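You operate a simulated robot arm through the tools that you are given. There is no shell and no other tool. Be economical: measure what you need, move in short steps, check, and stop when the job is done.

You run a simulated two-armed robot. Do the job below in one go: nothing can be reset, and whatever is moved stays where it is left.

JOB
Take the orange stopper on the end of the wall bench beside the grey mat and put it away on the top of the narrow table. Then open the filter bench drawer, fetch the red handwheel and set it in the inside of the filter bench drawer, then shut the drawer. Then open the filling bench drawer, take the hose connector on the end of the wall bench beside the grey mat and put it away inside, then shut the drawer. Then take the brush on the end of the wall bench beside the grey mat and put it away on the top shelf of the blue rack. Then open the small tank lid. Keep to this order. Set down upright: hose connector.

Only the result counts: the job must be done as asked and must still hold three seconds after the hand-in. Knocking over, shifting, dropping, spilling or breaking anything else fails it. A push-on lid holds only when it is set on centred and level and pressed home; a screw cap is set on level and turned clockwise until tight.

ROBOT AND FRAMES
Two 7-joint arms with two-finger parallel grippers on one trunk, on a base that drives. Base frame: it is fixed to the floor where the robot stands at the start and does not move with it; the origin is under the middle of the robot, x ahead of it, y to its left, z up. Lengths are in mm, angles in degrees, forces in N, time in s.
The left shoulder is at the start at [60, 189, 1228], the right one opposite. With the tool pointing down near the work surface each hand reaches from about 100 to 620 mm from the robot's upright axis, wherever it stands, measured 20 degrees to its own side. Places, roughly: brush (6x11x8 cm) [700, -100, 800]; drawer [300, 9800, 700]; filling bench drawer [200, 9800, 700]; filter bench drawer [-3300, 1200, 600]; hose connector (4x4x7 cm) [600, 0, 800]; inside of the filter bench drawer [-3400, 1200, 600]; orange stopper (7x7x5 cm) [500, -100, 800]; red handwheel (6x6x3 cm) [400, 4400, 900]; small tank lid [-3300, 4300, 1000]; top of the narrow table [-3400, 6000, 800]; top shelf of the blue rack [300, 7900, 1600]. Payload 3.43 kg a hand.
Tool frame (each hand has its own): the origin (TCP) lies between the finger pads and is the grasp point; the fingertips stand 30 mm ahead of it; z points along the fingers, y is the line along which they close. The gripper opens to 94 mm. The fingers are 28 mm wide and 10 mm thick; the gripper's body (50 by 96 mm) begins 55 mm behind the TCP.
Orientation is that of the tool frame in the base frame, as a unit quaternion [w, x, y, z]. With the fingers straight down and closing along the base's y, the tool's x points along the base's -x, its y along +y and its z along -z.

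CONTROLS
- The arms move only by the tool drive_tool. It takes "left_commands", "right_commands" or both (then of equal length, played together; a hand with none holds still); each is a list of rows, each a list of 7 numbers: the closure in counts, from 0 (fully open) to 255 (shut), then the shift along the tool's x, y, z in mm, then the turn, a rotation vector about the tool's x, y, z in degrees. In form: [[grip, x, y, z, ax, ay, az], ...]. A call has 1 to 8 rows; each row shifts and turns the commanded pose from where the row before left it, along the tool's axes as they then stand. Rows are played at 5 a second. More than 50 mm and 8.6 degrees between two rows, or a gripper value outside its range, and nothing of the call is played. Where a pose cannot be reached the arm comes as near as it can. A force on the tool above 40 N (or 10 N above the force at the start of the call, whichever is more), or a blocked arm, ends the call early, and 0.2 s more pass. Each finger travels about 153 mm/s and halts on what it meets, pressing with about 35 N; the grip force reading is that of the motor and also rises with nothing between the fingers. The clock runs only during rows and for 0.2 s after the last one: add rows that do not move to give the fingers time. The reply holds the time, the measured pose of the TCP, the force on the tool along the base axes, the opening and the grip force, in the units named above and with some noise, with the torque about the TCP (base axes, N m) and any sound that the robot's microphone picked up, and new pictures: "show" is both (left out), scene, wrist or none (wrist: the cameras of the hands that moved).
- Cameras (640 x 400 px; columns grow to the right, rows downward): "scene" is now at [11.1, -12.3, 1772.6]; the picture's right is [-0.16, -0.99, 0.00], its down [-0.80, 0.13, -0.59] and it looks along [0.58, -0.10, -0.81] (base axes); focal length 296 px, centre (320, 200). "left" rides on the left gripper at [76, -14, -103] in its tool frame; the picture's right is [0.18, 0.98, 0.00], its down [-0.75, 0.14, -0.64] and it looks along [-0.63, 0.12, 0.77] (tool axes); focal length 243 px, centre (320, 200). "right" rides on the right gripper at [76, 14, -103] in its tool frame; the picture's right is [-0.18, 0.98, 0.00], its down [-0.75, -0.14, -0.64] and it looks along [-0.63, -0.12, 0.77] (tool axes); focal length 243 px, centre (320, 200). There is no depth. A picture from a camera that has moved, and an enlarged one, comes with that camera's place and axes in the base frame and with its lens.
- lift_body(by): slides the trunk up (or, below 0, down) by that many mm; the arms and the scene camera ride with it, the base frame stays. It gives what a move gives, with no picture.
- steer(legs): drives the robot by 1 to 6 legs, each [ahead, left, turn to the left] in mm, mm and degrees, along the robot's own axes; the way and the turn of a leg run together, so that a leg with both is an arc; at most 1500 mm and 180 degrees a leg. The arms and the cameras ride along, it lands a little off, and it stops where it bumps. It gives what a move gives, and a new picture of the scene camera.
- pan_tilt(pan, tilt): turns the head with the scene camera to pan (to the left, within 86 degrees either way) and tilt (down, from -29 to 69), counted from straight ahead of the robot. It gives what a move gives, and a new picture of the scene camera.
- enlarge(camera, box): a new picture of the part [left, top, right, bottom] of that camera's present view, enlarged. It takes no simulated time.
- close_job(): hands the job in; it is judged then, once.

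Go step by step. Nothing tells you exact positions but the pictures and the camera data: compare them with the known pose of the tool, close in by small moves and look again before you grip or let go. The budget is 196 turns and 260 pictures, counting those below and the enlarged ones. Unless the task says otherwise, let go and move clear before handing in.

The tools are called by a JSON object that holds its "fn" and its "kwargs". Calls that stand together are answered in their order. drive_tool: Moves the arms, as the interface text tells. Its arguments: {"type":"object","properties":{"left_commands":{"type":"array"},"right_commands":{"type":"array"},"show":{"type":"string","enum":["both","scene","wrist","none"]}},"required":[]} The other tools are called the same way: lift_body (by) slides the trunk up or down; steer (legs) drives the base; pan_tilt (pan, tilt) turns the head that bears the scene camera; enlarge (camera, box) takes an enlarged picture of a part of a camera's view; close_job () hands the job in.

At the start:

```text
t: 0.0
left_tool_pos: [491.1, 130.6, 1133.0]
left_orientation: [0.0, 0.001, 1.0, -0.001]
left_force: [0.4, 0.7, 0.0]
left_ft_torque: [-0.02, -0.01, -0.02]
left_width: 94.0
left_gripper_force: 0.0
right_tool_pos: [352.3, -216.8, 1072.3]
right_orientation: [0.0, 0.0, 1.0, 0.0]
right_force: [-0.6, 0.1, -0.3]
right_ft_torque: [0.04, -0.03, 0.03]
right_width: 94.0
right_gripper_force: 0.0
trunk travel left (down, up): [-900.0, 90.0]
robot x, y, heading: [-0.5, -1.5, 0.0]
head pan, tilt: [-9.3, 53.7]
```

scene: 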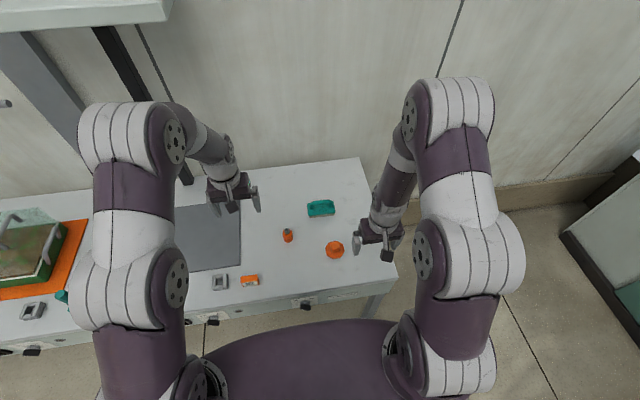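
right: 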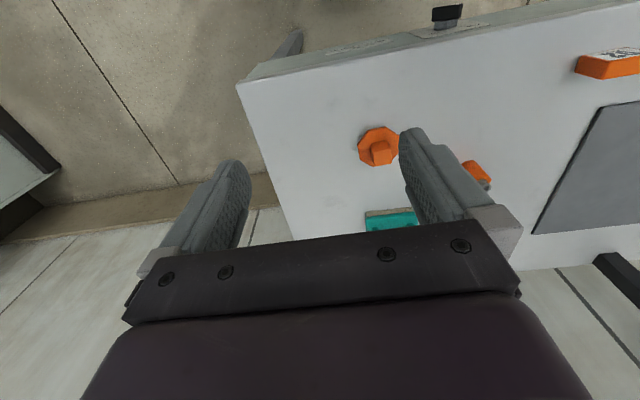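
left: 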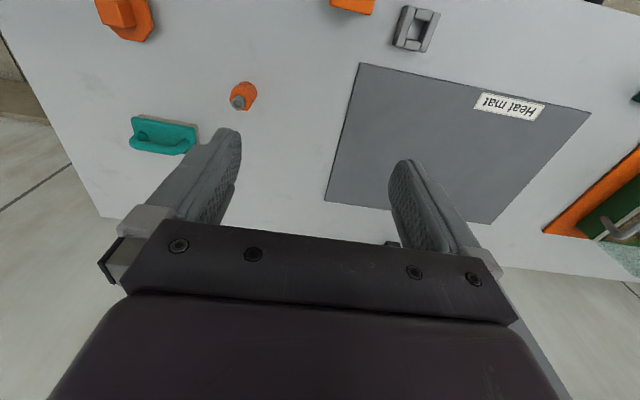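

The orange stopper sits around [470, -147] on the bench with the hose connector and teal brush beyond it. I'll look closer before moving the right hand over the stopper.

{"fn": "enlarge", "kwargs": {"camera": "right", "box": [320, 80, 520, 240]}}

{"fn": "enlarge", "kwargs": {"camera": "scene", "box": [200, 170, 400, 310]}}

```text
2.50 times, centred on (420, 160) of right
camera zoom: at [275.7, -201.3, 1175.2], right [0.18, 0.98, 0.0], down [0.75, -0.14, 0.64], along [0.63, -0.12, -0.77], focal length 606 px, centre (70, 300)
```

zoom: 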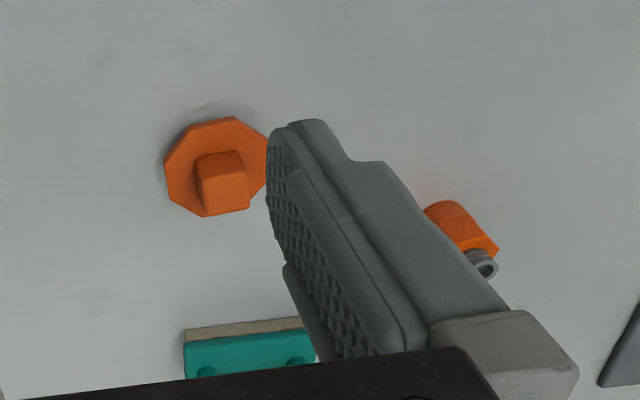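

```text
2.86 times, centred on (300, 240) of scene
camera zoom: at [11.1, -12.3, 1772.6], right [-0.16, -0.99, 0.0], down [-0.8, 0.13, -0.59], along [0.58, -0.1, -0.81], focal length 846 px, centre (377, 86)
```

zoom: 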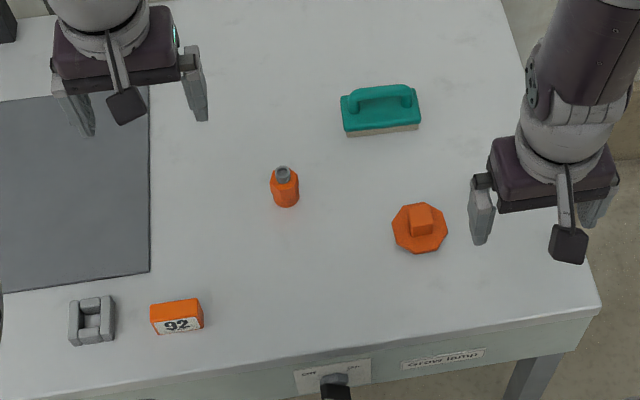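

The stopper triangulates to about [466, -146], with its knob top near z 850. I'll bring the right hand above it and look again.

{"fn": "drive_tool", "kwargs": {"right_commands": [[0, -28.5, 17.7, 36, 0, 0, 0], [0, -28.5, 17.7, 36, 0, 0, 0], [0, -28.5, 17.7, 36, 0, 0, 0], [0, -28.5, 17.7, 36, 0, 0, 0], [0, 0, 0, 0, 0, 0, 0]], "show": "both"}}

```text
t: 1.2
left_tool_pos: [490.4, 131.1, 1133.3]
left_orientation: [0.001, 0.0, 1.0, 0.001]
left_force: [0.8, -0.2, 0.1]
left_ft_torque: [-0.02, -0.03, 0.06]
left_width: 94.2
left_gripper_force: 0.0
right_tool_pos: [469.3, -143.0, 928.2]
right_orientation: [0.001, 0.0, 1.0, -0.001]
right_force: [-0.3, 0.2, -0.9]
right_ft_torque: [0.0, -0.02, 0.0]
right_width: 93.9
right_gripper_force: 0.1
trunk travel left (down, up): [-900.0, 90.0]
robot x, y, heading: [0.1, -4.4, -0.0]
head pan, tilt: [-9.3, 53.7]
camera scene: at [10.1, -12.5, 1772.6], right [-0.16, -0.99, 0.0], down [-0.8, 0.13, -0.59], along [0.58, -0.1, -0.81], focal length 296 px, centre (320, 200)
camera right: at [394.1, -128.3, 1031.5], right [0.18, 0.98, 0.0], down [0.75, -0.14, 0.64], along [0.63, -0.12, -0.77], focal length 243 px, centre (320, 200)
```

scene: 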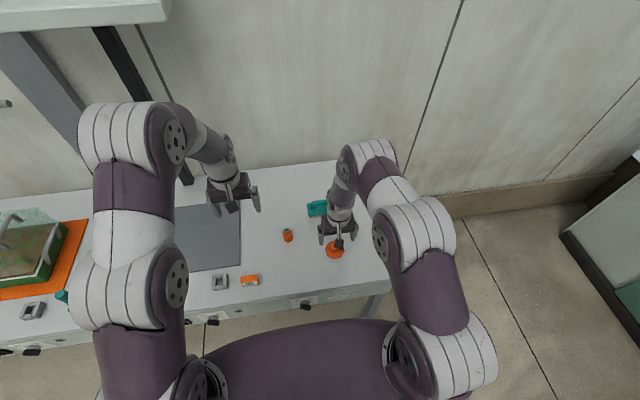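
right: 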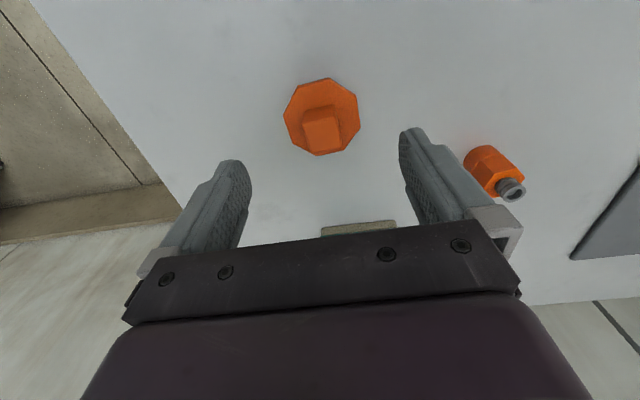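

{"fn": "enlarge", "kwargs": {"camera": "right", "box": [240, 60, 400, 160]}}

```text
4.00 times, centred on (320, 110) of right
camera zoom: at [394.1, -128.3, 1031.5], right [0.18, 0.98, 0.0], down [0.75, -0.14, 0.64], along [0.63, -0.12, -0.77], focal length 970 px, centre (320, 560)
```

zoom: 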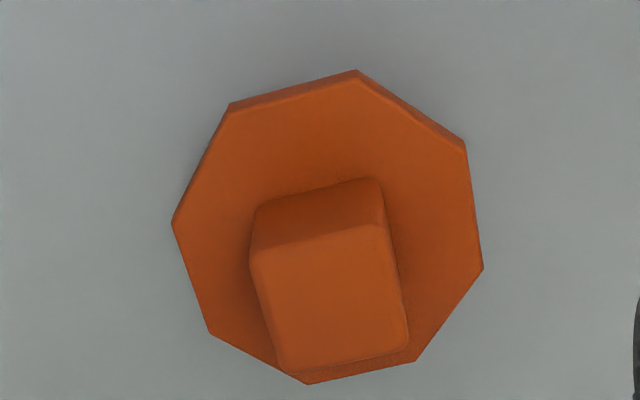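

Knob centre is about [476, -142] and its top near 850, closely aligned with the base axes. I'll lower onto it with the tips staying above the plate, then close.

{"fn": "drive_tool", "kwargs": {"right_commands": [[0, -7, 0.7, 25, 0, 0, 0], [0, 0, 0, 30, 0, 0, 0], [0, 0, 0, 20, 0, 0, 0], [0, 0, 0, 0, 0, 0, 0]], "show": "wrist"}}

```text
t: 2.2
left_tool_pos: [490.8, 131.2, 1133.7]
left_orientation: [0.0, 0.001, 1.0, 0.0]
left_force: [0.1, -0.4, -0.3]
left_ft_torque: [-0.01, 0.02, 0.01]
left_width: 94.1
left_gripper_force: 0.2
right_tool_pos: [476.4, -144.9, 853.1]
right_orientation: [0.0, -0.001, 1.0, 0.0]
right_force: [-0.5, -0.1, -0.8]
right_ft_torque: [-0.01, 0.01, 0.02]
right_width: 94.0
right_gripper_force: 0.2
trunk travel left (down, up): [-900.0, 90.0]
robot x, y, heading: [-0.1, -2.1, 0.1]
head pan, tilt: [-9.3, 53.7]
camera right: at [400.4, -129.9, 956.2], right [0.18, 0.98, 0.0], down [0.75, -0.14, 0.64], along [0.63, -0.12, -0.77], focal length 243 px, centre (320, 200)
```

right: 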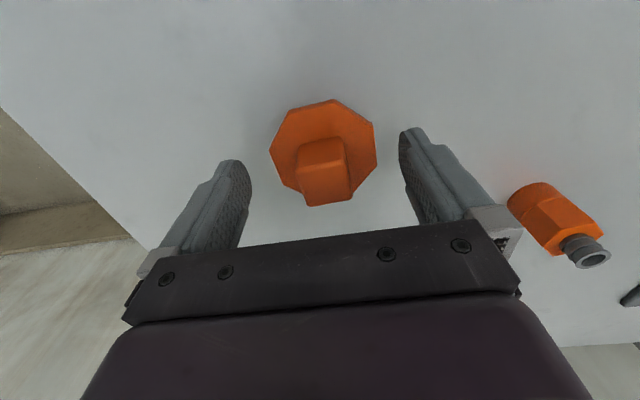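

{"fn": "drive_tool", "kwargs": {"right_commands": [[0, 0, 2.5, 5, 0, 0, 0], [150, 0, 0, 0, 0, 0, 0], [255, 0, 0, 0, 0, 0, 0], [255, 0, 0, 0, 0, 0, 0], [255, 0, 0, 0, 0, 0, 0]], "show": "wrist"}}

```text
t: 3.4
left_tool_pos: [489.8, 130.9, 1133.1]
left_orientation: [0.0, 0.0, 1.0, 0.0]
left_force: [0.0, 0.6, -0.3]
left_ft_torque: [0.0, 0.0, 0.0]
left_width: 94.0
left_gripper_force: 0.1
right_tool_pos: [476.3, -143.3, 848.3]
right_orientation: [0.001, 0.0, 1.0, 0.0]
right_force: [0.1, 0.3, -0.1]
right_ft_torque: [0.0, 0.01, -0.01]
right_width: 65.4
right_gripper_force: 35.1
trunk travel left (down, up): [-900.0, 90.0]
robot x, y, heading: [-1.6, -1.3, -0.0]
head pan, tilt: [-9.3, 53.7]
camera right: at [399.1, -128.8, 951.2], right [0.18, 0.98, 0.0], down [0.75, -0.14, 0.64], along [0.63, -0.12, -0.77], focal length 243 px, centre (320, 200)
```

right: 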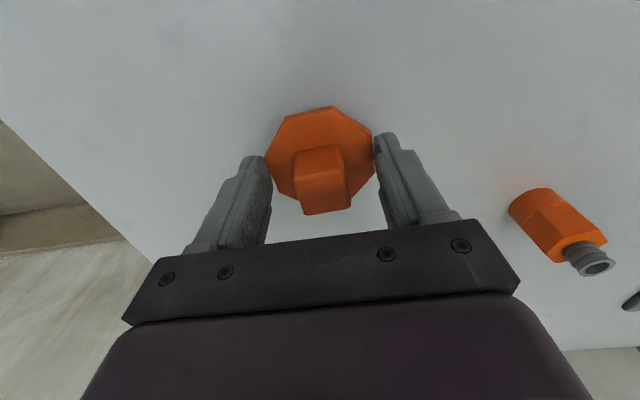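

The fingertips caught the plate rim, so the plate is a bit higher than I estimated. I'll open, rise 12 mm and grip the knob instead.

{"fn": "drive_tool", "kwargs": {"right_commands": [[0, 0, 0, 0, 0, 0, 0], [0, 0, 0, 0, 0, 0, 0], [0, 0, 0, -11, 0, 0, 0], [150, 0, 0, 0, 0, 0, 0], [255, 0, 0, 0, 0, 0, 0], [255, 0, 0, 0, 0, 0, 0], [255, 0, 0, 0, 0, 0, 0]], "show": "wrist"}}

```text
t: 5.0
left_tool_pos: [489.0, 131.2, 1132.6]
left_orientation: [-0.001, 0.0, 1.0, 0.0]
left_force: [-0.2, -0.4, -0.4]
left_ft_torque: [0.02, -0.01, 0.0]
left_width: 94.0
left_gripper_force: 0.1
right_tool_pos: [474.5, -142.7, 859.5]
right_orientation: [-0.001, 0.0, 1.0, 0.0]
right_force: [-0.7, 0.4, 0.9]
right_ft_torque: [0.03, 0.01, 0.01]
right_width: 26.7
right_gripper_force: 35.1
trunk travel left (down, up): [-900.0, 90.0]
robot x, y, heading: [-0.2, 1.6, -0.2]
head pan, tilt: [-9.3, 53.7]
camera right: at [398.1, -128.4, 962.0], right [0.18, 0.98, 0.0], down [0.75, -0.14, 0.64], along [0.63, -0.12, -0.77], focal length 243 px, centre (320, 200)
```

right: 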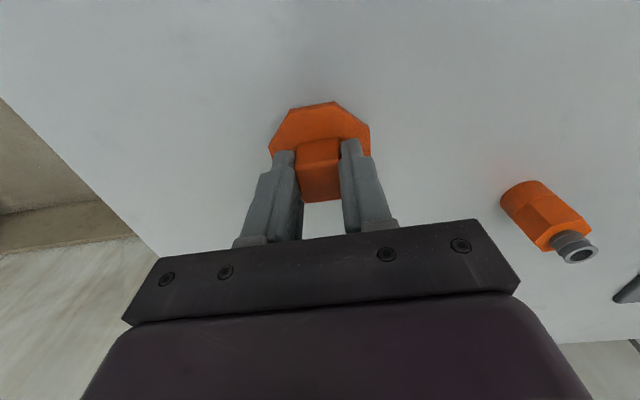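

The knob is firmly held (26.7 mm). I'll lift, pull the hand in, and look around for the way to the narrow table.

{"fn": "drive_tool", "kwargs": {"right_commands": [[255, 0, 0, -45, 0, 0, 0], [255, 0, 0, -45, 0, 0, 0], [255, 0, 0, -45, 0, 0, 0], [255, 30, -15, -45, 0, 0, 0], [255, 40, -15, -20, 0, 0, 0], [255, 40, -15, 0, 0, 0, 0], [255, 20, -15, 0, 0, 0, 0]], "left_commands": [[0, 35, 10, 0, 0, 0, 0], [0, 35, 10, 0, 0, 0, 0], [0, 35, 10, 0, 0, 0, 0], [0, 35, 10, 0, 0, 0, 0], [0, 0, 10, 0, 0, 0, 0], [0, 0, 10, 0, 0, 0, 0], [0, 0, 0, 0, 0, 0, 0]], "show": "wrist"}}

{"fn": "pan_tilt", "kwargs": {"pan": 80, "tilt": 15}}

{"fn": "pan_tilt", "kwargs": {"pan": 0, "tilt": 15}}

```text
refused: row 4 steps farther than a row can; nothing moved
```

```text
t: 6.6
left_tool_pos: [489.9, 130.3, 1133.2]
left_orientation: [0.0, 0.0, 1.0, 0.001]
left_force: [0.5, 0.8, 0.7]
left_ft_torque: [-0.02, 0.02, 0.02]
left_width: 94.3
left_gripper_force: 0.0
right_tool_pos: [473.8, -142.5, 859.7]
right_orientation: [0.0, 0.0, 1.0, 0.0]
right_force: [0.5, -0.7, 0.9]
right_ft_torque: [0.01, -0.02, 0.0]
right_width: 26.6
right_gripper_force: 35.2
trunk travel left (down, up): [-900.0, 90.0]
robot x, y, heading: [-0.6, -1.7, 0.3]
head pan, tilt: [80.0, 15.0]
camera scene: at [-45.2, 91.7, 1831.2], right [0.98, -0.17, 0.0], down [-0.05, -0.26, -0.97], along [0.17, 0.95, -0.26], focal length 296 px, centre (320, 200)
```

scene: 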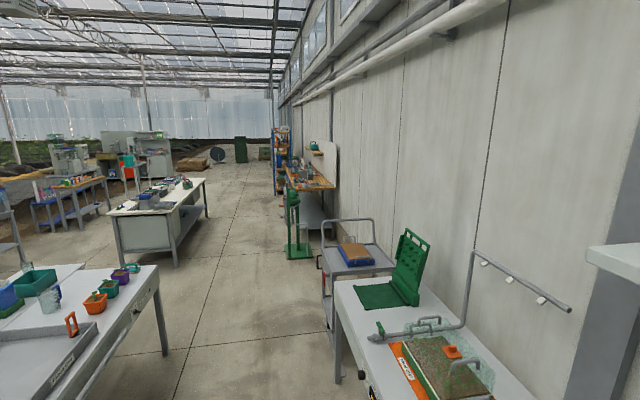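

```text
t: 8.2
left_tool_pos: [491.0, 131.9, 1133.2]
left_orientation: [-0.001, 0.0, 1.0, 0.0]
left_force: [-0.5, -0.8, -0.2]
left_ft_torque: [-0.05, 0.01, 0.02]
left_width: 94.2
left_gripper_force: 0.1
right_tool_pos: [474.4, -142.5, 860.1]
right_orientation: [0.0, 0.0, 1.0, 0.0]
right_force: [-0.1, 0.7, 1.0]
right_ft_torque: [-0.04, 0.02, 0.01]
right_width: 26.9
right_gripper_force: 35.1
trunk travel left (down, up): [-900.0, 90.0]
robot x, y, heading: [-1.9, -0.7, -0.2]
head pan, tilt: [0.0, 15.0]
camera scene: at [31.9, -0.2, 1831.3], right [0.0, -1.0, 0.0], down [-0.26, 0.0, -0.97], along [0.97, 0.0, -0.26], focal length 296 px, centre (320, 200)
```

scene: 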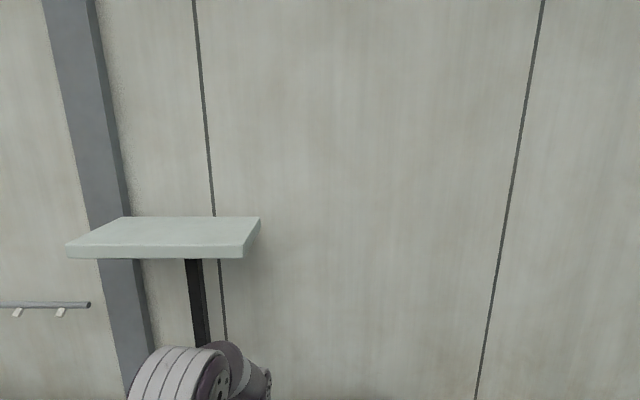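

The row was too long a step; I'll redo the lift with smaller steps. The map so far: a central aisle along +y, a bench to y≈2240 at x<-900, and a second bench from y≈3800 to 5900 at x≈-2100…-1200.

{"fn": "drive_tool", "kwargs": {"right_commands": [[255, 0, 0, -30, 0, 0, 0], [255, 0, 0, -45, 0, 0, 0], [255, 0, 0, -45, 0, 0, 0], [255, 20, -10, -40, 0, 0, 0], [255, 40, -15, -20, 0, 0, 0], [255, 40, -15, 0, 0, 0, 0], [255, 20, -15, 0, 0, 0, 0]], "left_commands": [[0, 35, 10, 0, 0, 0, 0], [0, 35, 10, 0, 0, 0, 0], [0, 35, 10, 0, 0, 0, 0], [0, 35, 10, 0, 0, 0, 0], [0, 0, 10, 0, 0, 0, 0], [0, 0, 10, 0, 0, 0, 0], [0, 0, 0, 0, 0, 0, 0]], "show": "none"}}

{"fn": "pan_tilt", "kwargs": {"pan": 85, "tilt": 40}}

```text
t: 9.8
left_tool_pos: [349.4, 190.1, 1132.6]
left_orientation: [0.0, 0.0, 1.0, 0.0]
left_force: [-0.3, 0.2, -0.1]
left_ft_torque: [0.01, -0.02, 0.02]
left_width: 94.0
left_gripper_force: 0.1
right_tool_pos: [353.3, -198.0, 1041.2]
right_orientation: [0.001, 0.0, 1.0, 0.0]
right_force: [-0.6, 0.5, -0.1]
right_ft_torque: [0.0, -0.05, 0.0]
right_width: 26.9
right_gripper_force: 35.1
trunk travel left (down, up): [-900.0, 90.0]
robot x, y, heading: [-1.3, 1.6, -0.0]
head pan, tilt: [0.0, 15.0]
```

```text
t: 11.4
left_tool_pos: [349.7, 191.3, 1134.1]
left_orientation: [0.0, 0.001, 1.0, 0.001]
left_force: [0.0, 0.3, -0.3]
left_ft_torque: [-0.01, -0.03, 0.01]
left_width: 93.9
left_gripper_force: 0.1
right_tool_pos: [353.5, -196.4, 1039.1]
right_orientation: [0.001, 0.0, 1.0, 0.0]
right_force: [-0.3, 0.8, -0.1]
right_ft_torque: [0.0, -0.01, 0.02]
right_width: 26.9
right_gripper_force: 34.7
trunk travel left (down, up): [-900.0, 90.0]
robot x, y, heading: [3.7, 4.2, 0.2]
head pan, tilt: [85.0, 40.0]
camera scene: at [-53.9, 84.4, 1791.7], right [1.0, -0.09, 0.0], down [-0.06, -0.64, -0.77], along [0.07, 0.76, -0.64], focal length 296 px, centre (320, 200)
```

scene: 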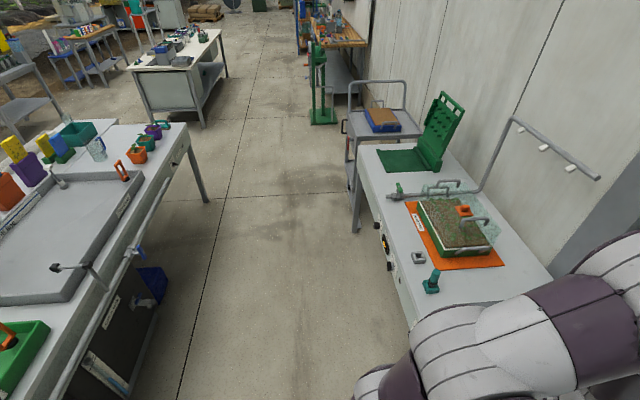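

I'll back off the bench, turn left into the aisle and drive up to the gap between the two benches on the left (y≈3000).

{"fn": "steer", "kwargs": {"legs": [[-220, 0, 0], [0, 0, 90], [1500, 0, 0], [1500, 0, 0]]}}

{"fn": "pan_tilt", "kwargs": {"pan": 50, "tilt": 25}}

```text
t: 30.8
left_tool_pos: [-510.4, 3292.3, 1132.7]
left_orientation: [0.0, 0.721, -0.693, 0.0]
left_force: [0.1, 0.3, -0.3]
left_ft_torque: [-0.01, 0.05, 0.04]
left_width: 93.8
left_gripper_force: 0.1
right_tool_pos: [-122.8, 3312.3, 1040.7]
right_orientation: [0.0, 0.721, -0.693, 0.001]
right_force: [0.2, -0.3, -0.2]
right_ft_torque: [-0.01, -0.02, 0.0]
right_width: 26.8
right_gripper_force: 34.7
trunk travel left (down, up): [-900.0, 90.0]
robot x, y, heading: [-303.3, 2952.2, 92.2]
head pan, tilt: [85.0, 40.0]
camera scene: at [-390.0, 2894.6, 1791.7], right [0.05, 1.0, 0.0], down [0.64, -0.03, -0.77], along [-0.77, 0.04, -0.64], focal length 296 px, centre (320, 200)
```

scene: 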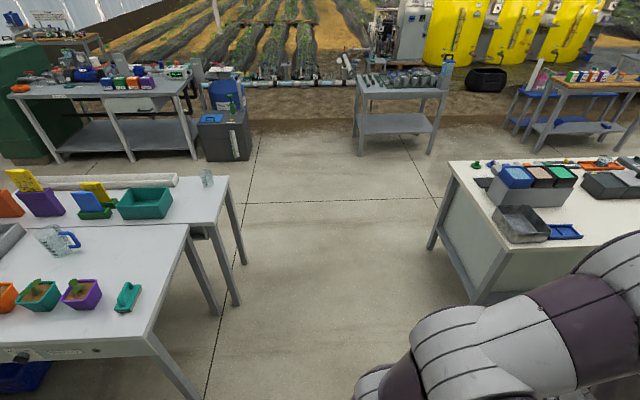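

```text
t: 31.8
left_tool_pos: [-509.3, 3293.4, 1132.1]
left_orientation: [0.0, 0.72, -0.694, 0.0]
left_force: [0.3, -0.4, -0.7]
left_ft_torque: [0.01, -0.02, -0.04]
left_width: 94.1
left_gripper_force: 0.0
right_tool_pos: [-123.7, 3310.9, 1039.7]
right_orientation: [0.0, 0.721, -0.693, 0.0]
right_force: [0.6, -0.7, -0.5]
right_ft_torque: [-0.01, 0.05, 0.0]
right_width: 26.9
right_gripper_force: 34.7
trunk travel left (down, up): [-900.0, 90.0]
robot x, y, heading: [-309.1, 2951.6, 92.0]
head pan, tilt: [50.0, 25.0]
camera scene: at [-377.9, 2947.0, 1815.0], right [0.61, 0.79, 0.0], down [0.33, -0.26, -0.91], along [-0.72, 0.56, -0.42], focal length 296 px, centre (320, 200)
```

scene: 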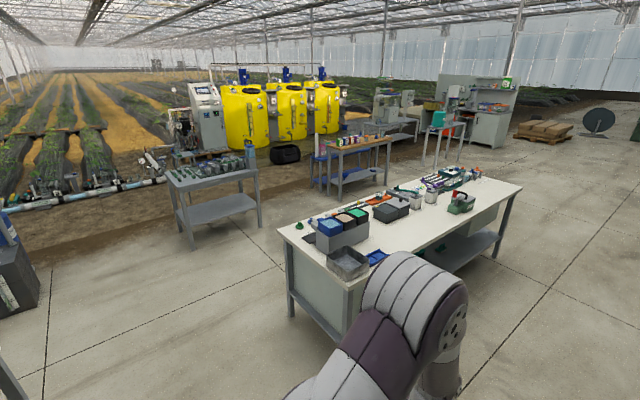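

The narrow table is the wood-top one with colored bottles at about x -3350, y 5650–6650; the small tank table is at y 3500–4400. I'll turn to face -x and drive through the gap to x≈-2650.

{"fn": "steer", "kwargs": {"legs": [[0, 0, 88], [1200, 0, 0], [1150, 0, 0]]}}

```text
t: 47.1
left_tool_pos: [-3036.7, 2859.0, 1132.8]
left_orientation: [0.0, 1.0, -0.016, -0.001]
left_force: [0.7, 0.1, 0.6]
left_ft_torque: [0.0, 0.03, 0.02]
left_width: 94.1
left_gripper_force: 0.1
right_tool_pos: [-3028.9, 3247.2, 1040.6]
right_orientation: [0.0, 1.0, -0.016, 0.0]
right_force: [-0.2, 0.2, -0.2]
right_ft_torque: [0.0, 0.01, 0.0]
right_width: 26.8
right_gripper_force: 34.9
trunk travel left (down, up): [-900.0, 90.0]
robot x, y, heading: [-2680.6, 3037.6, 178.2]
head pan, tilt: [50.0, 25.0]
camera scene: at [-2684.7, 2968.3, 1815.0], right [-0.75, 0.67, 0.0], down [0.28, 0.32, -0.91], along [-0.6, -0.68, -0.42], focal length 296 px, centre (320, 200)
```

scene: 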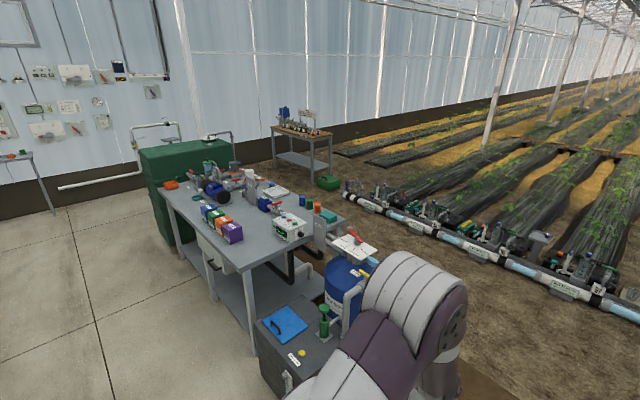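

The filter bench with its black-handled drawer is visible to the left. Now I'll strafe right along +y to the narrow table.

{"fn": "steer", "kwargs": {"legs": [[0, 0, 1.8], [30, -1450, 0], [0, -1450, 0]]}}

{"fn": "pan_tilt", "kwargs": {"pan": -10, "tilt": 40}}

```text
t: 61.7
left_tool_pos: [-3126.4, 5773.2, 1132.2]
left_orientation: [0.0, 1.0, 0.027, 0.0]
left_force: [1.3, -0.2, 0.2]
left_ft_torque: [0.03, 0.0, 0.02]
left_width: 94.1
left_gripper_force: 0.0
right_tool_pos: [-3149.9, 6160.0, 1041.3]
right_orientation: [0.0, 1.0, 0.027, 0.0]
right_force: [0.5, 0.3, -0.9]
right_ft_torque: [0.0, -0.02, 0.0]
right_width: 26.6
right_gripper_force: 34.9
trunk travel left (down, up): [-900.0, 90.0]
robot x, y, heading: [-2788.4, 5984.0, -177.1]
head pan, tilt: [50.0, 25.0]
camera scene: at [-2783.6, 5911.3, 1815.0], right [-0.8, 0.6, 0.0], down [0.25, 0.34, -0.91], along [-0.54, -0.72, -0.42], focal length 296 px, centre (320, 200)
```

scene: 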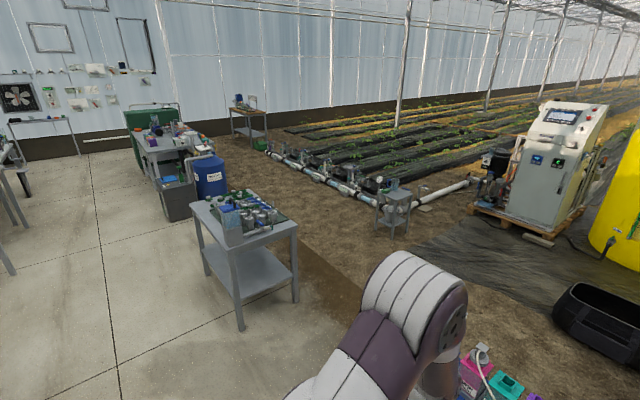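

```text
t: 63.0
left_tool_pos: [-3124.8, 5772.7, 1133.0]
left_orientation: [0.0, 1.0, 0.027, 0.0]
left_force: [0.1, -0.4, -0.1]
left_ft_torque: [-0.01, 0.06, -0.01]
left_width: 94.0
left_gripper_force: 0.0
right_tool_pos: [-3151.1, 6158.9, 1040.0]
right_orientation: [0.0, 1.0, 0.027, 0.0]
right_force: [0.2, 0.2, -0.1]
right_ft_torque: [0.01, 0.01, 0.03]
right_width: 26.9
right_gripper_force: 34.5
trunk travel left (down, up): [-900.0, 90.0]
robot x, y, heading: [-2783.9, 5983.5, -177.0]
head pan, tilt: [-10.0, 40.0]
camera scene: at [-2812.7, 5995.7, 1791.7], right [0.12, 0.99, 0.0], down [0.64, -0.08, -0.77], along [-0.76, 0.09, -0.64], focal length 296 px, centre (320, 200)
```

scene: 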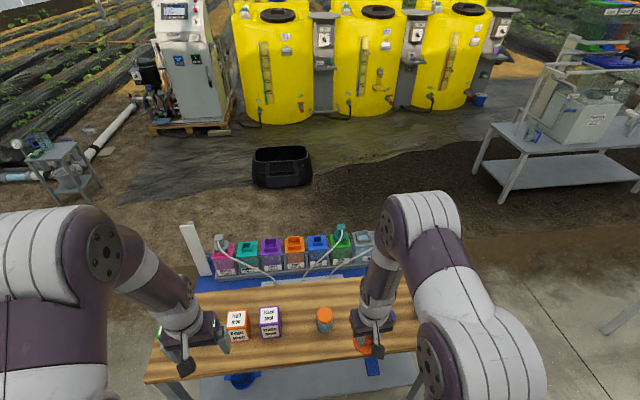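

The narrow table is right ahead, top about x -3200…-3485. I need to see the free area under the right hand.

{"fn": "enlarge", "kwargs": {"camera": "scene", "box": [140, 220, 460, 400]}}

{"fn": "enlarge", "kwargs": {"camera": "right", "box": [0, 0, 640, 400]}}

```text
2.00 times, centred on (300, 310) of scene
camera zoom: at [-2812.7, 5995.7, 1791.7], right [0.12, 0.99, 0.0], down [0.64, -0.08, -0.77], along [-0.76, 0.09, -0.64], focal length 592 px, centre (360, -20)
```

zoom: 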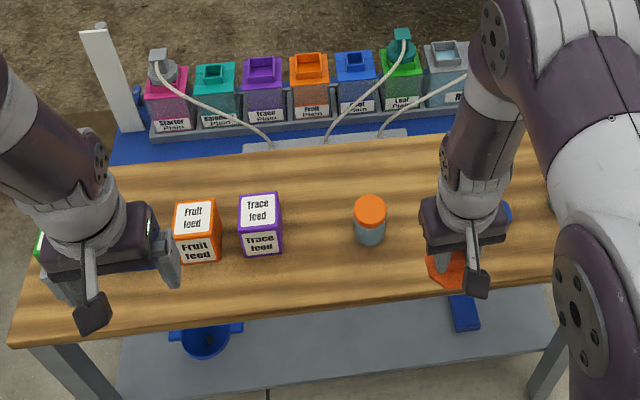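

```text
1.00 times, centred on (320, 200) of right (not enlarged: the box is as wide or as high as the picture)
camera zoom: at [-3073.3, 6149.9, 1142.5], right [-0.13, -0.99, 0.0], down [-0.76, 0.1, 0.64], along [-0.64, 0.08, -0.77], focal length 243 px, centre (320, 200)
```

zoom: 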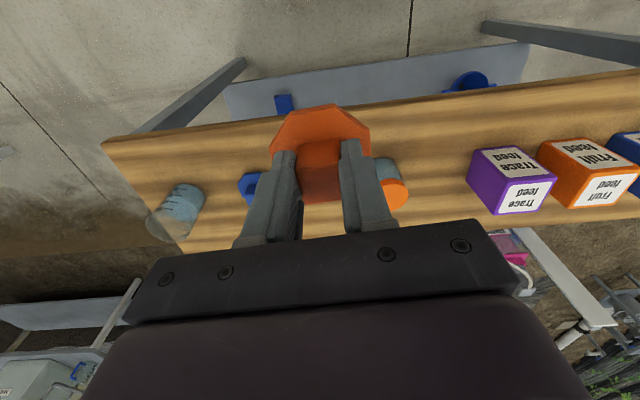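

There's ~190 mm free table between the orange-lid jar (y≈6090) and a blue item (y≈6290). I'll bring the stopper over [-3300, 6190] and check height.

{"fn": "drive_tool", "kwargs": {"right_commands": [[255, -36, -10, 0, 0, 0, 0], [255, -37, -10, 0, 0, 0, 0], [255, -37, -10, 20, 0, 0, 0], [255, -37, -9, 30, 0, 0, 0], [255, 0, 0, 40, 0, 0, 0], [255, 0, 0, 0, 0, 0, 0]], "show": "both"}}

```text
t: 64.4
left_tool_pos: [-3124.9, 5772.1, 1132.7]
left_orientation: [0.0, 1.0, 0.027, 0.0]
left_force: [0.4, -0.2, 0.1]
left_ft_torque: [0.02, -0.01, 0.0]
left_width: 93.8
left_gripper_force: 0.1
right_tool_pos: [-3296.1, 6192.6, 951.6]
right_orientation: [0.0, 1.0, 0.027, 0.0]
right_force: [-0.6, -0.4, 1.0]
right_ft_torque: [-0.01, -0.01, -0.01]
right_width: 26.8
right_gripper_force: 35.4
trunk travel left (down, up): [-900.0, 90.0]
robot x, y, heading: [-2785.5, 5984.4, -176.9]
head pan, tilt: [-10.0, 40.0]
camera scene: at [-2811.8, 5995.3, 1791.7], right [0.12, 0.99, 0.0], down [0.64, -0.08, -0.77], along [-0.76, 0.09, -0.64], focal length 296 px, centre (320, 200)
camera right: at [-3219.3, 6182.3, 1054.3], right [-0.13, -0.99, 0.0], down [-0.76, 0.1, 0.64], along [-0.64, 0.08, -0.77], focal length 243 px, centre (320, 200)
```

scene: 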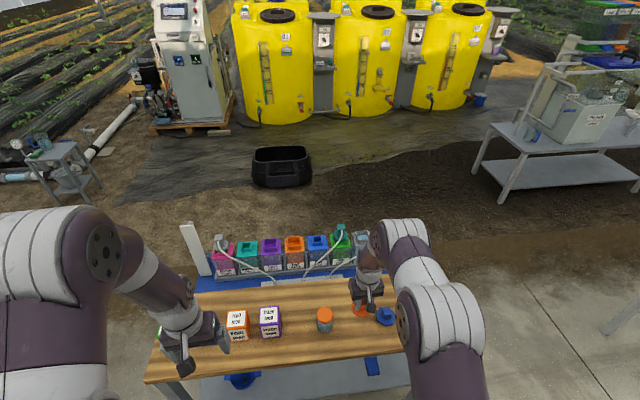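
right: 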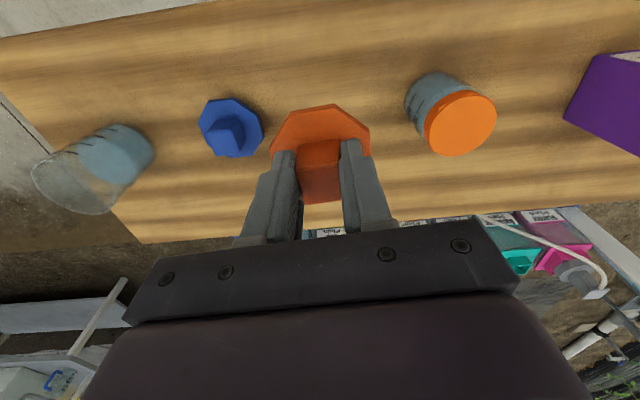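

Target adjusted to [-3285, 6179], centred between the blue stopper and the jar. Lowering in stages.

{"fn": "drive_tool", "kwargs": {"right_commands": [[255, 10, 13.5, 0, 0, 0, 0], [255, 0, 0, 35, 0, 0, 0], [255, 0, 0, 35, 0, 0, 0], [255, 0, 0, 0, 0, 0, 0]], "show": "both"}}

{"fn": "enlarge", "kwargs": {"camera": "scene", "box": [260, 240, 460, 360]}}

```text
t: 65.4
left_tool_pos: [-3124.4, 5772.4, 1132.9]
left_orientation: [0.0, 1.0, 0.026, 0.0]
left_force: [-0.2, 0.9, 0.2]
left_ft_torque: [0.03, 0.01, -0.02]
left_width: 93.8
left_gripper_force: 0.1
right_tool_pos: [-3286.9, 6178.2, 879.6]
right_orientation: [0.0, 1.0, 0.027, 0.001]
right_force: [-0.1, 0.0, -0.3]
right_ft_torque: [-0.02, 0.0, -0.02]
right_width: 26.8
right_gripper_force: 34.7
trunk travel left (down, up): [-900.0, 90.0]
robot x, y, heading: [-2785.5, 5986.4, -177.1]
head pan, tilt: [-10.0, 40.0]
camera scene: at [-2811.5, 5994.9, 1791.7], right [0.12, 0.99, 0.0], down [0.64, -0.08, -0.77], along [-0.76, 0.09, -0.64], focal length 296 px, centre (320, 200)
camera right: at [-3209.4, 6168.0, 982.1], right [-0.13, -0.99, 0.0], down [-0.76, 0.1, 0.64], along [-0.64, 0.08, -0.77], focal length 243 px, centre (320, 200)
```

scene: 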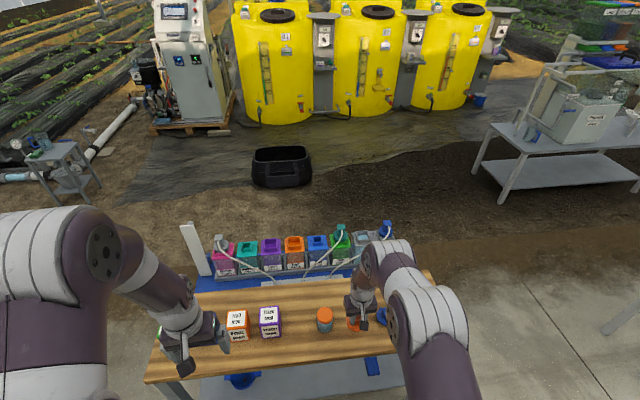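
right: 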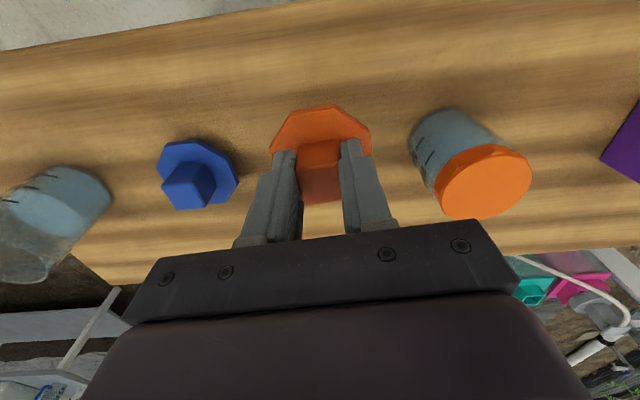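

```text
3.20 times, centred on (360, 300) of scene
camera zoom: at [-2811.5, 5994.9, 1791.7], right [0.12, 0.99, 0.0], down [0.64, -0.08, -0.77], along [-0.76, 0.09, -0.64], focal length 947 px, centre (192, -120)
```

zoom: 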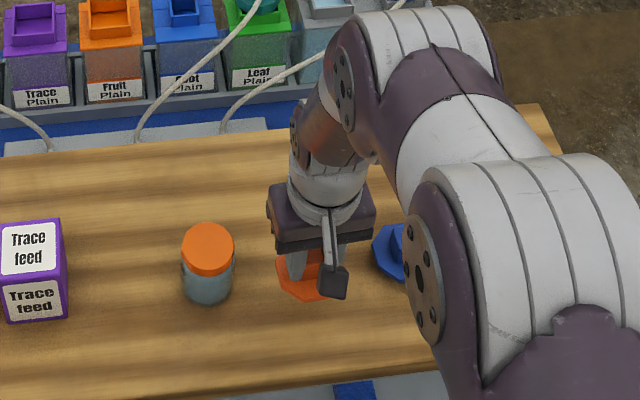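

{"fn": "drive_tool", "kwargs": {"right_commands": [[255, 0, 0, 8, 0, 0, 0], [255, 0, 0, 5, 0, 0, 0], [255, 0, 0, 0, 0, 0, 0]], "show": "wrist"}}

```text
t: 66.2
left_tool_pos: [-3125.1, 5772.4, 1132.0]
left_orientation: [0.0, 1.0, 0.027, 0.0]
left_force: [-0.1, 0.3, 0.2]
left_ft_torque: [0.02, 0.01, -0.01]
left_width: 94.0
left_gripper_force: 0.0
right_tool_pos: [-3287.0, 6177.7, 866.8]
right_orientation: [0.0, 1.0, 0.027, 0.0]
right_force: [0.5, 0.5, -0.4]
right_ft_torque: [0.0, -0.01, 0.01]
right_width: 26.6
right_gripper_force: 35.2
trunk travel left (down, up): [-900.0, 90.0]
robot x, y, heading: [-2786.3, 5979.8, -176.7]
head pan, tilt: [-10.0, 40.0]
camera right: at [-3210.8, 6167.9, 969.5], right [-0.13, -0.99, 0.0], down [-0.76, 0.1, 0.64], along [-0.64, 0.08, -0.77], focal length 243 px, centre (320, 200)
```

right: 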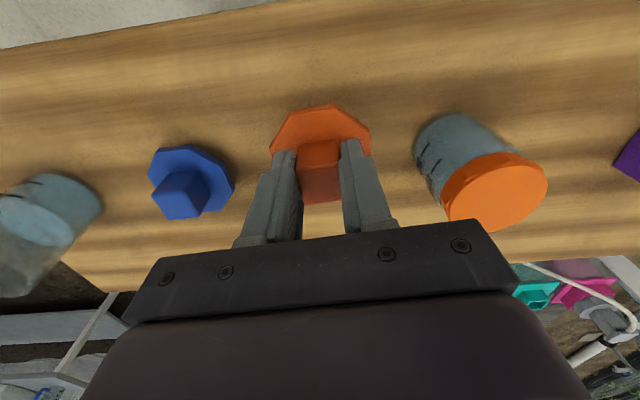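

{"fn": "drive_tool", "kwargs": {"right_commands": [[255, 0, 0, 3, 0, 0, 0], [255, 0, 0, 3, 0, 0, 0], [255, 0, 0, 0, 0, 0, 0]], "show": "none"}}

```text
t: 67.0
left_tool_pos: [-3125.4, 5773.3, 1133.2]
left_orientation: [0.0, 1.0, 0.027, 0.0]
left_force: [0.5, 0.2, -0.5]
left_ft_torque: [0.01, 0.02, 0.01]
left_width: 94.1
left_gripper_force: 0.0
right_tool_pos: [-3287.2, 6177.5, 862.0]
right_orientation: [0.001, 1.0, 0.027, 0.0]
right_force: [-0.2, 0.0, 0.3]
right_ft_torque: [-0.02, 0.02, 0.0]
right_width: 26.4
right_gripper_force: 34.9
trunk travel left (down, up): [-900.0, 90.0]
robot x, y, heading: [-2788.5, 5983.7, -176.8]
head pan, tilt: [-10.0, 40.0]
```

{"fn": "drive_tool", "kwargs": {"right_commands": [[255, 0, 0, 3, 0, 0, 0], [255, 0, 0, 3, 0, 0, 0], [255, 0, 0, 0, 0, 0, 0]], "show": "wrist"}}

```text
t: 67.8
left_tool_pos: [-3125.8, 5772.4, 1133.6]
left_orientation: [0.0, 1.0, 0.027, 0.001]
left_force: [-0.1, -0.7, 0.0]
left_ft_torque: [0.02, 0.0, 0.02]
left_width: 93.9
left_gripper_force: 0.0
right_tool_pos: [-3287.9, 6178.2, 855.7]
right_orientation: [0.0, 1.0, 0.027, 0.0]
right_force: [1.1, -0.5, 0.3]
right_ft_torque: [0.0, -0.03, 0.0]
right_width: 26.7
right_gripper_force: 35.3
trunk travel left (down, up): [-900.0, 90.0]
robot x, y, heading: [-2784.0, 5985.3, -177.1]
head pan, tilt: [-10.0, 40.0]
camera right: at [-3211.9, 6168.1, 957.4], right [-0.13, -0.99, 0.0], down [-0.76, 0.1, 0.64], along [-0.64, 0.08, -0.77], focal length 243 px, centre (320, 200)
```

right: 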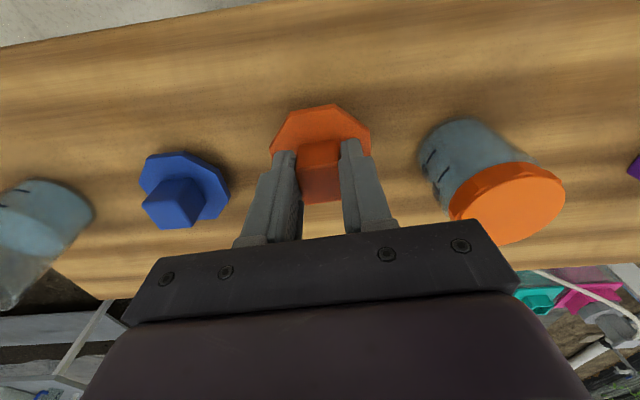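

{"fn": "drive_tool", "kwargs": {"right_commands": [[255, 0, 0, 2, 0, 0, 0], [255, 0, 0, 2, 0, 0, 0], [255, 0, 0, 2, 0, 0, 0], [255, 0, 0, 0, 0, 0, 0]], "show": "wrist"}}

```text
t: 68.8
left_tool_pos: [-3126.1, 5772.3, 1133.8]
left_orientation: [0.0, 1.0, 0.027, -0.001]
left_force: [-0.3, 0.2, -1.2]
left_ft_torque: [0.01, 0.0, 0.01]
left_width: 93.9
left_gripper_force: 0.1
right_tool_pos: [-3289.2, 6176.7, 848.8]
right_orientation: [0.0, 1.0, 0.027, 0.0]
right_force: [0.1, 0.4, -0.9]
right_ft_torque: [-0.03, 0.01, 0.0]
right_width: 26.7
right_gripper_force: 35.4
trunk travel left (down, up): [-900.0, 90.0]
robot x, y, heading: [-2786.8, 5976.7, -176.9]
head pan, tilt: [-10.0, 40.0]
camera right: at [-3212.4, 6167.2, 951.3], right [-0.13, -0.99, 0.0], down [-0.76, 0.1, 0.64], along [-0.64, 0.08, -0.77], focal length 243 px, centre (320, 200)
```

right: 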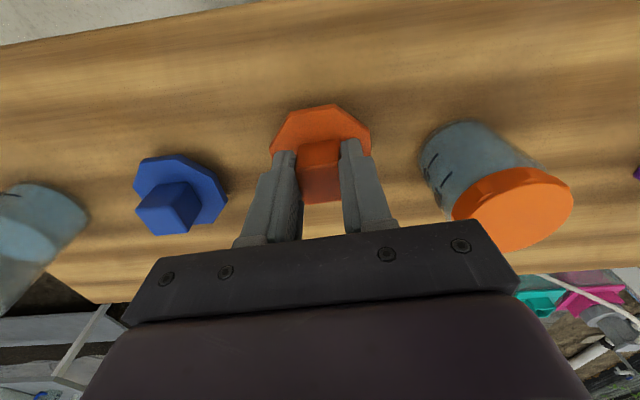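

{"fn": "drive_tool", "kwargs": {"right_commands": [[255, 0, 0, 2, 0, 0, 0], [255, 0, 0, 2, 0, 0, 0], [255, 0, 0, 2, 0, 0, 0], [255, 0, 0, 0, 0, 0, 0]], "show": "none"}}

```text
t: 69.8
left_tool_pos: [-3126.3, 5772.9, 1134.1]
left_orientation: [0.0, 1.0, 0.026, 0.0]
left_force: [-0.5, -0.9, -0.9]
left_ft_torque: [0.0, 0.02, 0.01]
left_width: 93.8
left_gripper_force: 0.1
right_tool_pos: [-3289.7, 6176.0, 843.3]
right_orientation: [0.0, 1.0, 0.027, 0.0]
right_force: [1.2, 0.5, -0.4]
right_ft_torque: [-0.03, -0.02, 0.01]
right_width: 26.7
right_gripper_force: 34.9
trunk travel left (down, up): [-900.0, 90.0]
robot x, y, heading: [-2787.3, 5981.8, -176.9]
head pan, tilt: [-10.0, 40.0]
```

{"fn": "drive_tool", "kwargs": {"right_commands": [[255, 0, 0, 1.5, 0, 0, 0], [255, 0, 0, 1.5, 0, 0, 0], [255, 0, 0, 1.5, 0, 0, 0], [255, 0, 0, 1.5, 0, 0, 0], [255, 0, 0, 0, 0, 0, 0]], "show": "wrist"}}

```text
t: 71.0
left_tool_pos: [-3123.5, 5773.4, 1133.0]
left_orientation: [0.0, 1.0, 0.027, -0.001]
left_force: [0.1, -0.1, 0.2]
left_ft_torque: [-0.01, -0.02, -0.04]
left_width: 94.2
left_gripper_force: 0.2
right_tool_pos: [-3288.5, 6177.7, 839.5]
right_orientation: [0.0, 1.0, 0.027, -0.001]
right_force: [2.4, 1.3, 15.1]
right_ft_torque: [0.01, -0.01, -0.01]
right_width: 26.7
right_gripper_force: 34.7
trunk travel left (down, up): [-900.0, 90.0]
robot x, y, heading: [-2785.1, 5981.9, -177.2]
head pan, tilt: [-10.0, 40.0]
camera right: at [-3210.9, 6167.7, 941.6], right [-0.13, -0.99, 0.0], down [-0.76, 0.1, 0.64], along [-0.64, 0.08, -0.77], focal length 243 px, centre (320, 200)
```

right: 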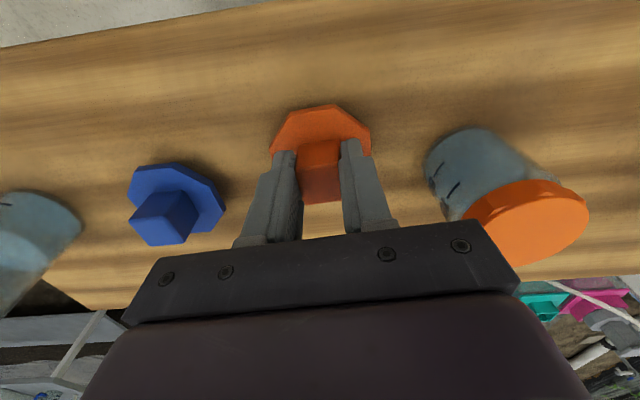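

Contact (15 N). I'll open partly (to ~50 mm), rise straight up and check.

{"fn": "drive_tool", "kwargs": {"right_commands": [[130, 0, 0, 0, 0, 0, 0], [130, 0, 0, 0, 0, 0, 0], [130, 0, 0, 0, 0, 0, 0], [130, 0, 0, -30, 0, 0, 0], [130, 0, 0, -45, 0, 0, 0], [130, 0, 0, -45, 0, 0, 0], [130, 25, 0, -40, 0, 0, 0]], "show": "wrist"}}

```text
t: 72.6
left_tool_pos: [-3123.3, 5772.3, 1133.5]
left_orientation: [0.0, 1.0, 0.026, -0.002]
left_force: [0.5, -0.5, -0.4]
left_ft_torque: [0.0, 0.05, -0.02]
left_width: 94.0
left_gripper_force: 0.1
right_tool_pos: [-3260.6, 6178.4, 998.8]
right_orientation: [0.001, 1.0, 0.028, 0.0]
right_force: [-0.7, 0.1, 0.2]
right_ft_torque: [0.02, 0.01, -0.03]
right_width: 46.0
right_gripper_force: 0.0
trunk travel left (down, up): [-900.0, 90.0]
robot x, y, heading: [-2782.9, 5982.7, -176.9]
head pan, tilt: [-10.0, 40.0]
camera right: at [-3183.8, 6167.8, 1102.1], right [-0.13, -0.99, 0.0], down [-0.76, 0.1, 0.64], along [-0.64, 0.08, -0.77], focal length 243 px, centre (320, 200)
```

right: 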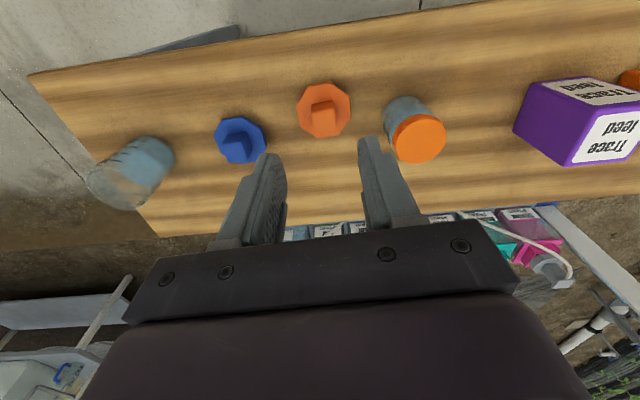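

The stopper stands properly on the narrow table. Now I'll retract the hand and drive back along -y toward the filter bench drawer (y≈1200).

{"fn": "drive_tool", "kwargs": {"right_commands": [[0, 40, 0, -20, 0, 0, 0], [0, 40, 10, -20, 0, 0, 0], [0, 30, 10, 0, 0, 0, 0]], "show": "none"}}

{"fn": "steer", "kwargs": {"legs": [[-100, 0, -3], [0, 1500, 0], [0, 1500, 0], [0, 1000, 0]]}}

{"fn": "pan_tilt", "kwargs": {"pan": 20, "tilt": 40}}

```text
t: 73.4
left_tool_pos: [-3125.9, 5773.1, 1132.7]
left_orientation: [0.0, 1.0, 0.027, -0.001]
left_force: [0.0, -0.3, -0.3]
left_ft_torque: [0.03, -0.04, 0.02]
left_width: 93.8
left_gripper_force: 0.0
right_tool_pos: [-3152.6, 6163.9, 1035.3]
right_orientation: [0.0, 1.0, 0.028, 0.0]
right_force: [-0.5, -0.3, -0.2]
right_ft_torque: [0.02, -0.02, -0.01]
right_width: 93.9
right_gripper_force: 0.0
trunk travel left (down, up): [-900.0, 90.0]
robot x, y, heading: [-2787.6, 5980.2, -176.9]
head pan, tilt: [-10.0, 40.0]
```

```text
t: 93.3
left_tool_pos: [-2945.2, 1817.4, 1133.1]
left_orientation: [0.0, 1.0, 0.007, 0.0]
left_force: [-0.1, 0.3, -0.3]
left_ft_torque: [-0.02, 0.02, 0.01]
left_width: 94.0
left_gripper_force: 0.0
right_tool_pos: [-2956.0, 2210.4, 1034.7]
right_orientation: [0.0, 1.0, 0.007, 0.0]
right_force: [-0.2, -0.2, -0.6]
right_ft_torque: [0.04, 0.03, -0.01]
right_width: 94.2
right_gripper_force: 0.2
trunk travel left (down, up): [-900.0, 90.0]
robot x, y, heading: [-2599.2, 2010.1, -179.2]
head pan, tilt: [-10.0, 40.0]
camera scene: at [-2623.1, 2026.7, 1791.7], right [0.16, 0.99, 0.0], down [0.63, -0.1, -0.77], along [-0.76, 0.12, -0.64], focal length 296 px, centre (320, 200)
```

scene: 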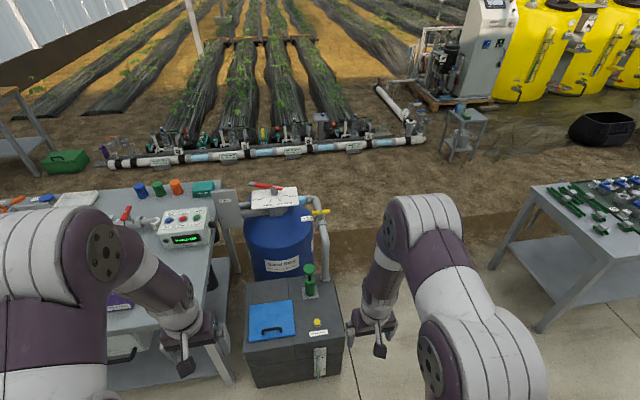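

```text
t: 94.2
left_tool_pos: [-2944.3, 1815.4, 1133.1]
left_orientation: [0.001, 1.0, 0.006, 0.0]
left_force: [-0.7, -0.8, -0.4]
left_ft_torque: [0.01, 0.01, -0.03]
left_width: 93.8
left_gripper_force: 0.1
right_tool_pos: [-2957.0, 2209.8, 1034.2]
right_orientation: [0.0, 1.0, 0.007, 0.0]
right_force: [-0.5, 0.5, 0.5]
right_ft_torque: [-0.02, 0.07, 0.0]
right_width: 93.9
right_gripper_force: 0.1
trunk travel left (down, up): [-900.0, 90.0]
robot x, y, heading: [-2599.7, 2014.5, -179.1]
head pan, tilt: [20.0, 40.0]
camera scene: at [-2618.7, 1982.5, 1791.7], right [-0.35, 0.94, 0.0], down [0.6, 0.23, -0.77], along [-0.72, -0.27, -0.64], focal length 296 px, centre (320, 200)
```

scene: 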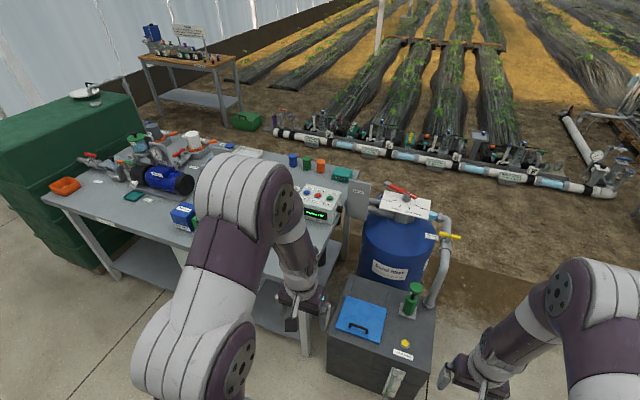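

{"fn": "steer", "kwargs": {"legs": [[-80, 720, -1]]}}

{"fn": "pan_tilt", "kwargs": {"pan": 0, "tilt": 45}}

```text
t: 98.2
left_tool_pos: [-2856.2, 1090.5, 1132.6]
left_orientation: [0.0, 1.0, 0.005, 0.0]
left_force: [0.7, 0.1, -0.8]
left_ft_torque: [-0.01, 0.03, 0.01]
left_width: 94.0
left_gripper_force: 0.0
right_tool_pos: [-2864.3, 1484.2, 1034.3]
right_orientation: [0.0, 1.0, 0.005, 0.0]
right_force: [0.5, -0.3, 1.0]
right_ft_torque: [-0.03, 0.0, 0.01]
right_width: 93.9
right_gripper_force: 0.1
trunk travel left (down, up): [-900.0, 90.0]
robot x, y, heading: [-2506.5, 1286.7, -179.6]
head pan, tilt: [20.0, 40.0]
camera scene: at [-2529.0, 1255.6, 1791.7], right [-0.35, 0.94, 0.0], down [0.6, 0.22, -0.77], along [-0.72, -0.27, -0.64], focal length 296 px, centre (320, 200)
```

scene: 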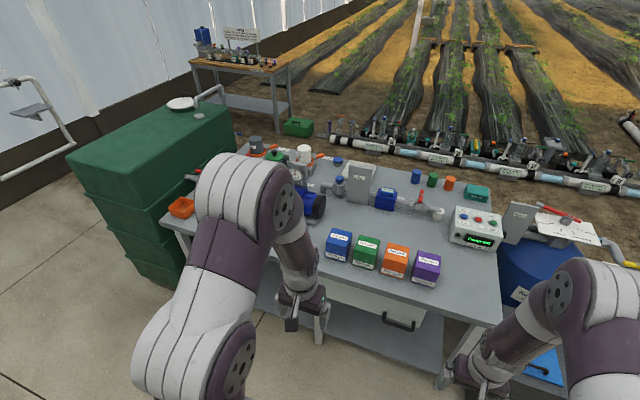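

```text
t: 99.1
left_tool_pos: [-2855.4, 1090.5, 1133.1]
left_orientation: [0.0, 1.0, 0.004, 0.0]
left_force: [0.0, 0.2, 0.5]
left_ft_torque: [-0.02, 0.04, -0.01]
left_width: 93.9
left_gripper_force: 0.1
right_tool_pos: [-2865.2, 1483.4, 1034.3]
right_orientation: [0.0, 1.0, 0.004, -0.001]
right_force: [-0.6, -0.1, -0.7]
right_ft_torque: [-0.02, 0.02, -0.05]
right_width: 94.3
right_gripper_force: 0.0
trunk travel left (down, up): [-900.0, 90.0]
robot x, y, heading: [-2508.0, 1285.6, -179.2]
head pan, tilt: [0.0, 45.0]
camera scene: at [-2530.5, 1283.2, 1784.5], right [-0.01, 1.0, 0.0], down [0.71, 0.01, -0.71], along [-0.71, -0.01, -0.71], focal length 296 px, centre (320, 200)
```

scene: 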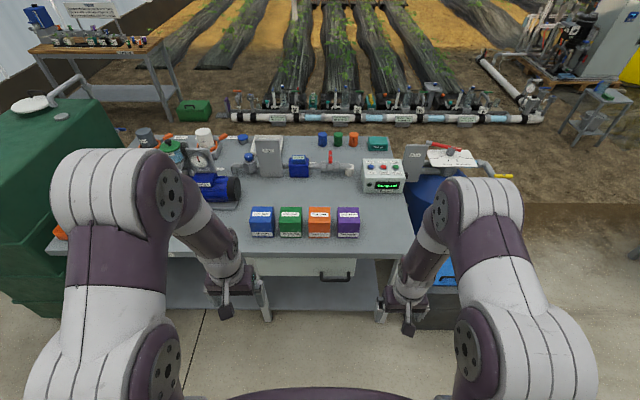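

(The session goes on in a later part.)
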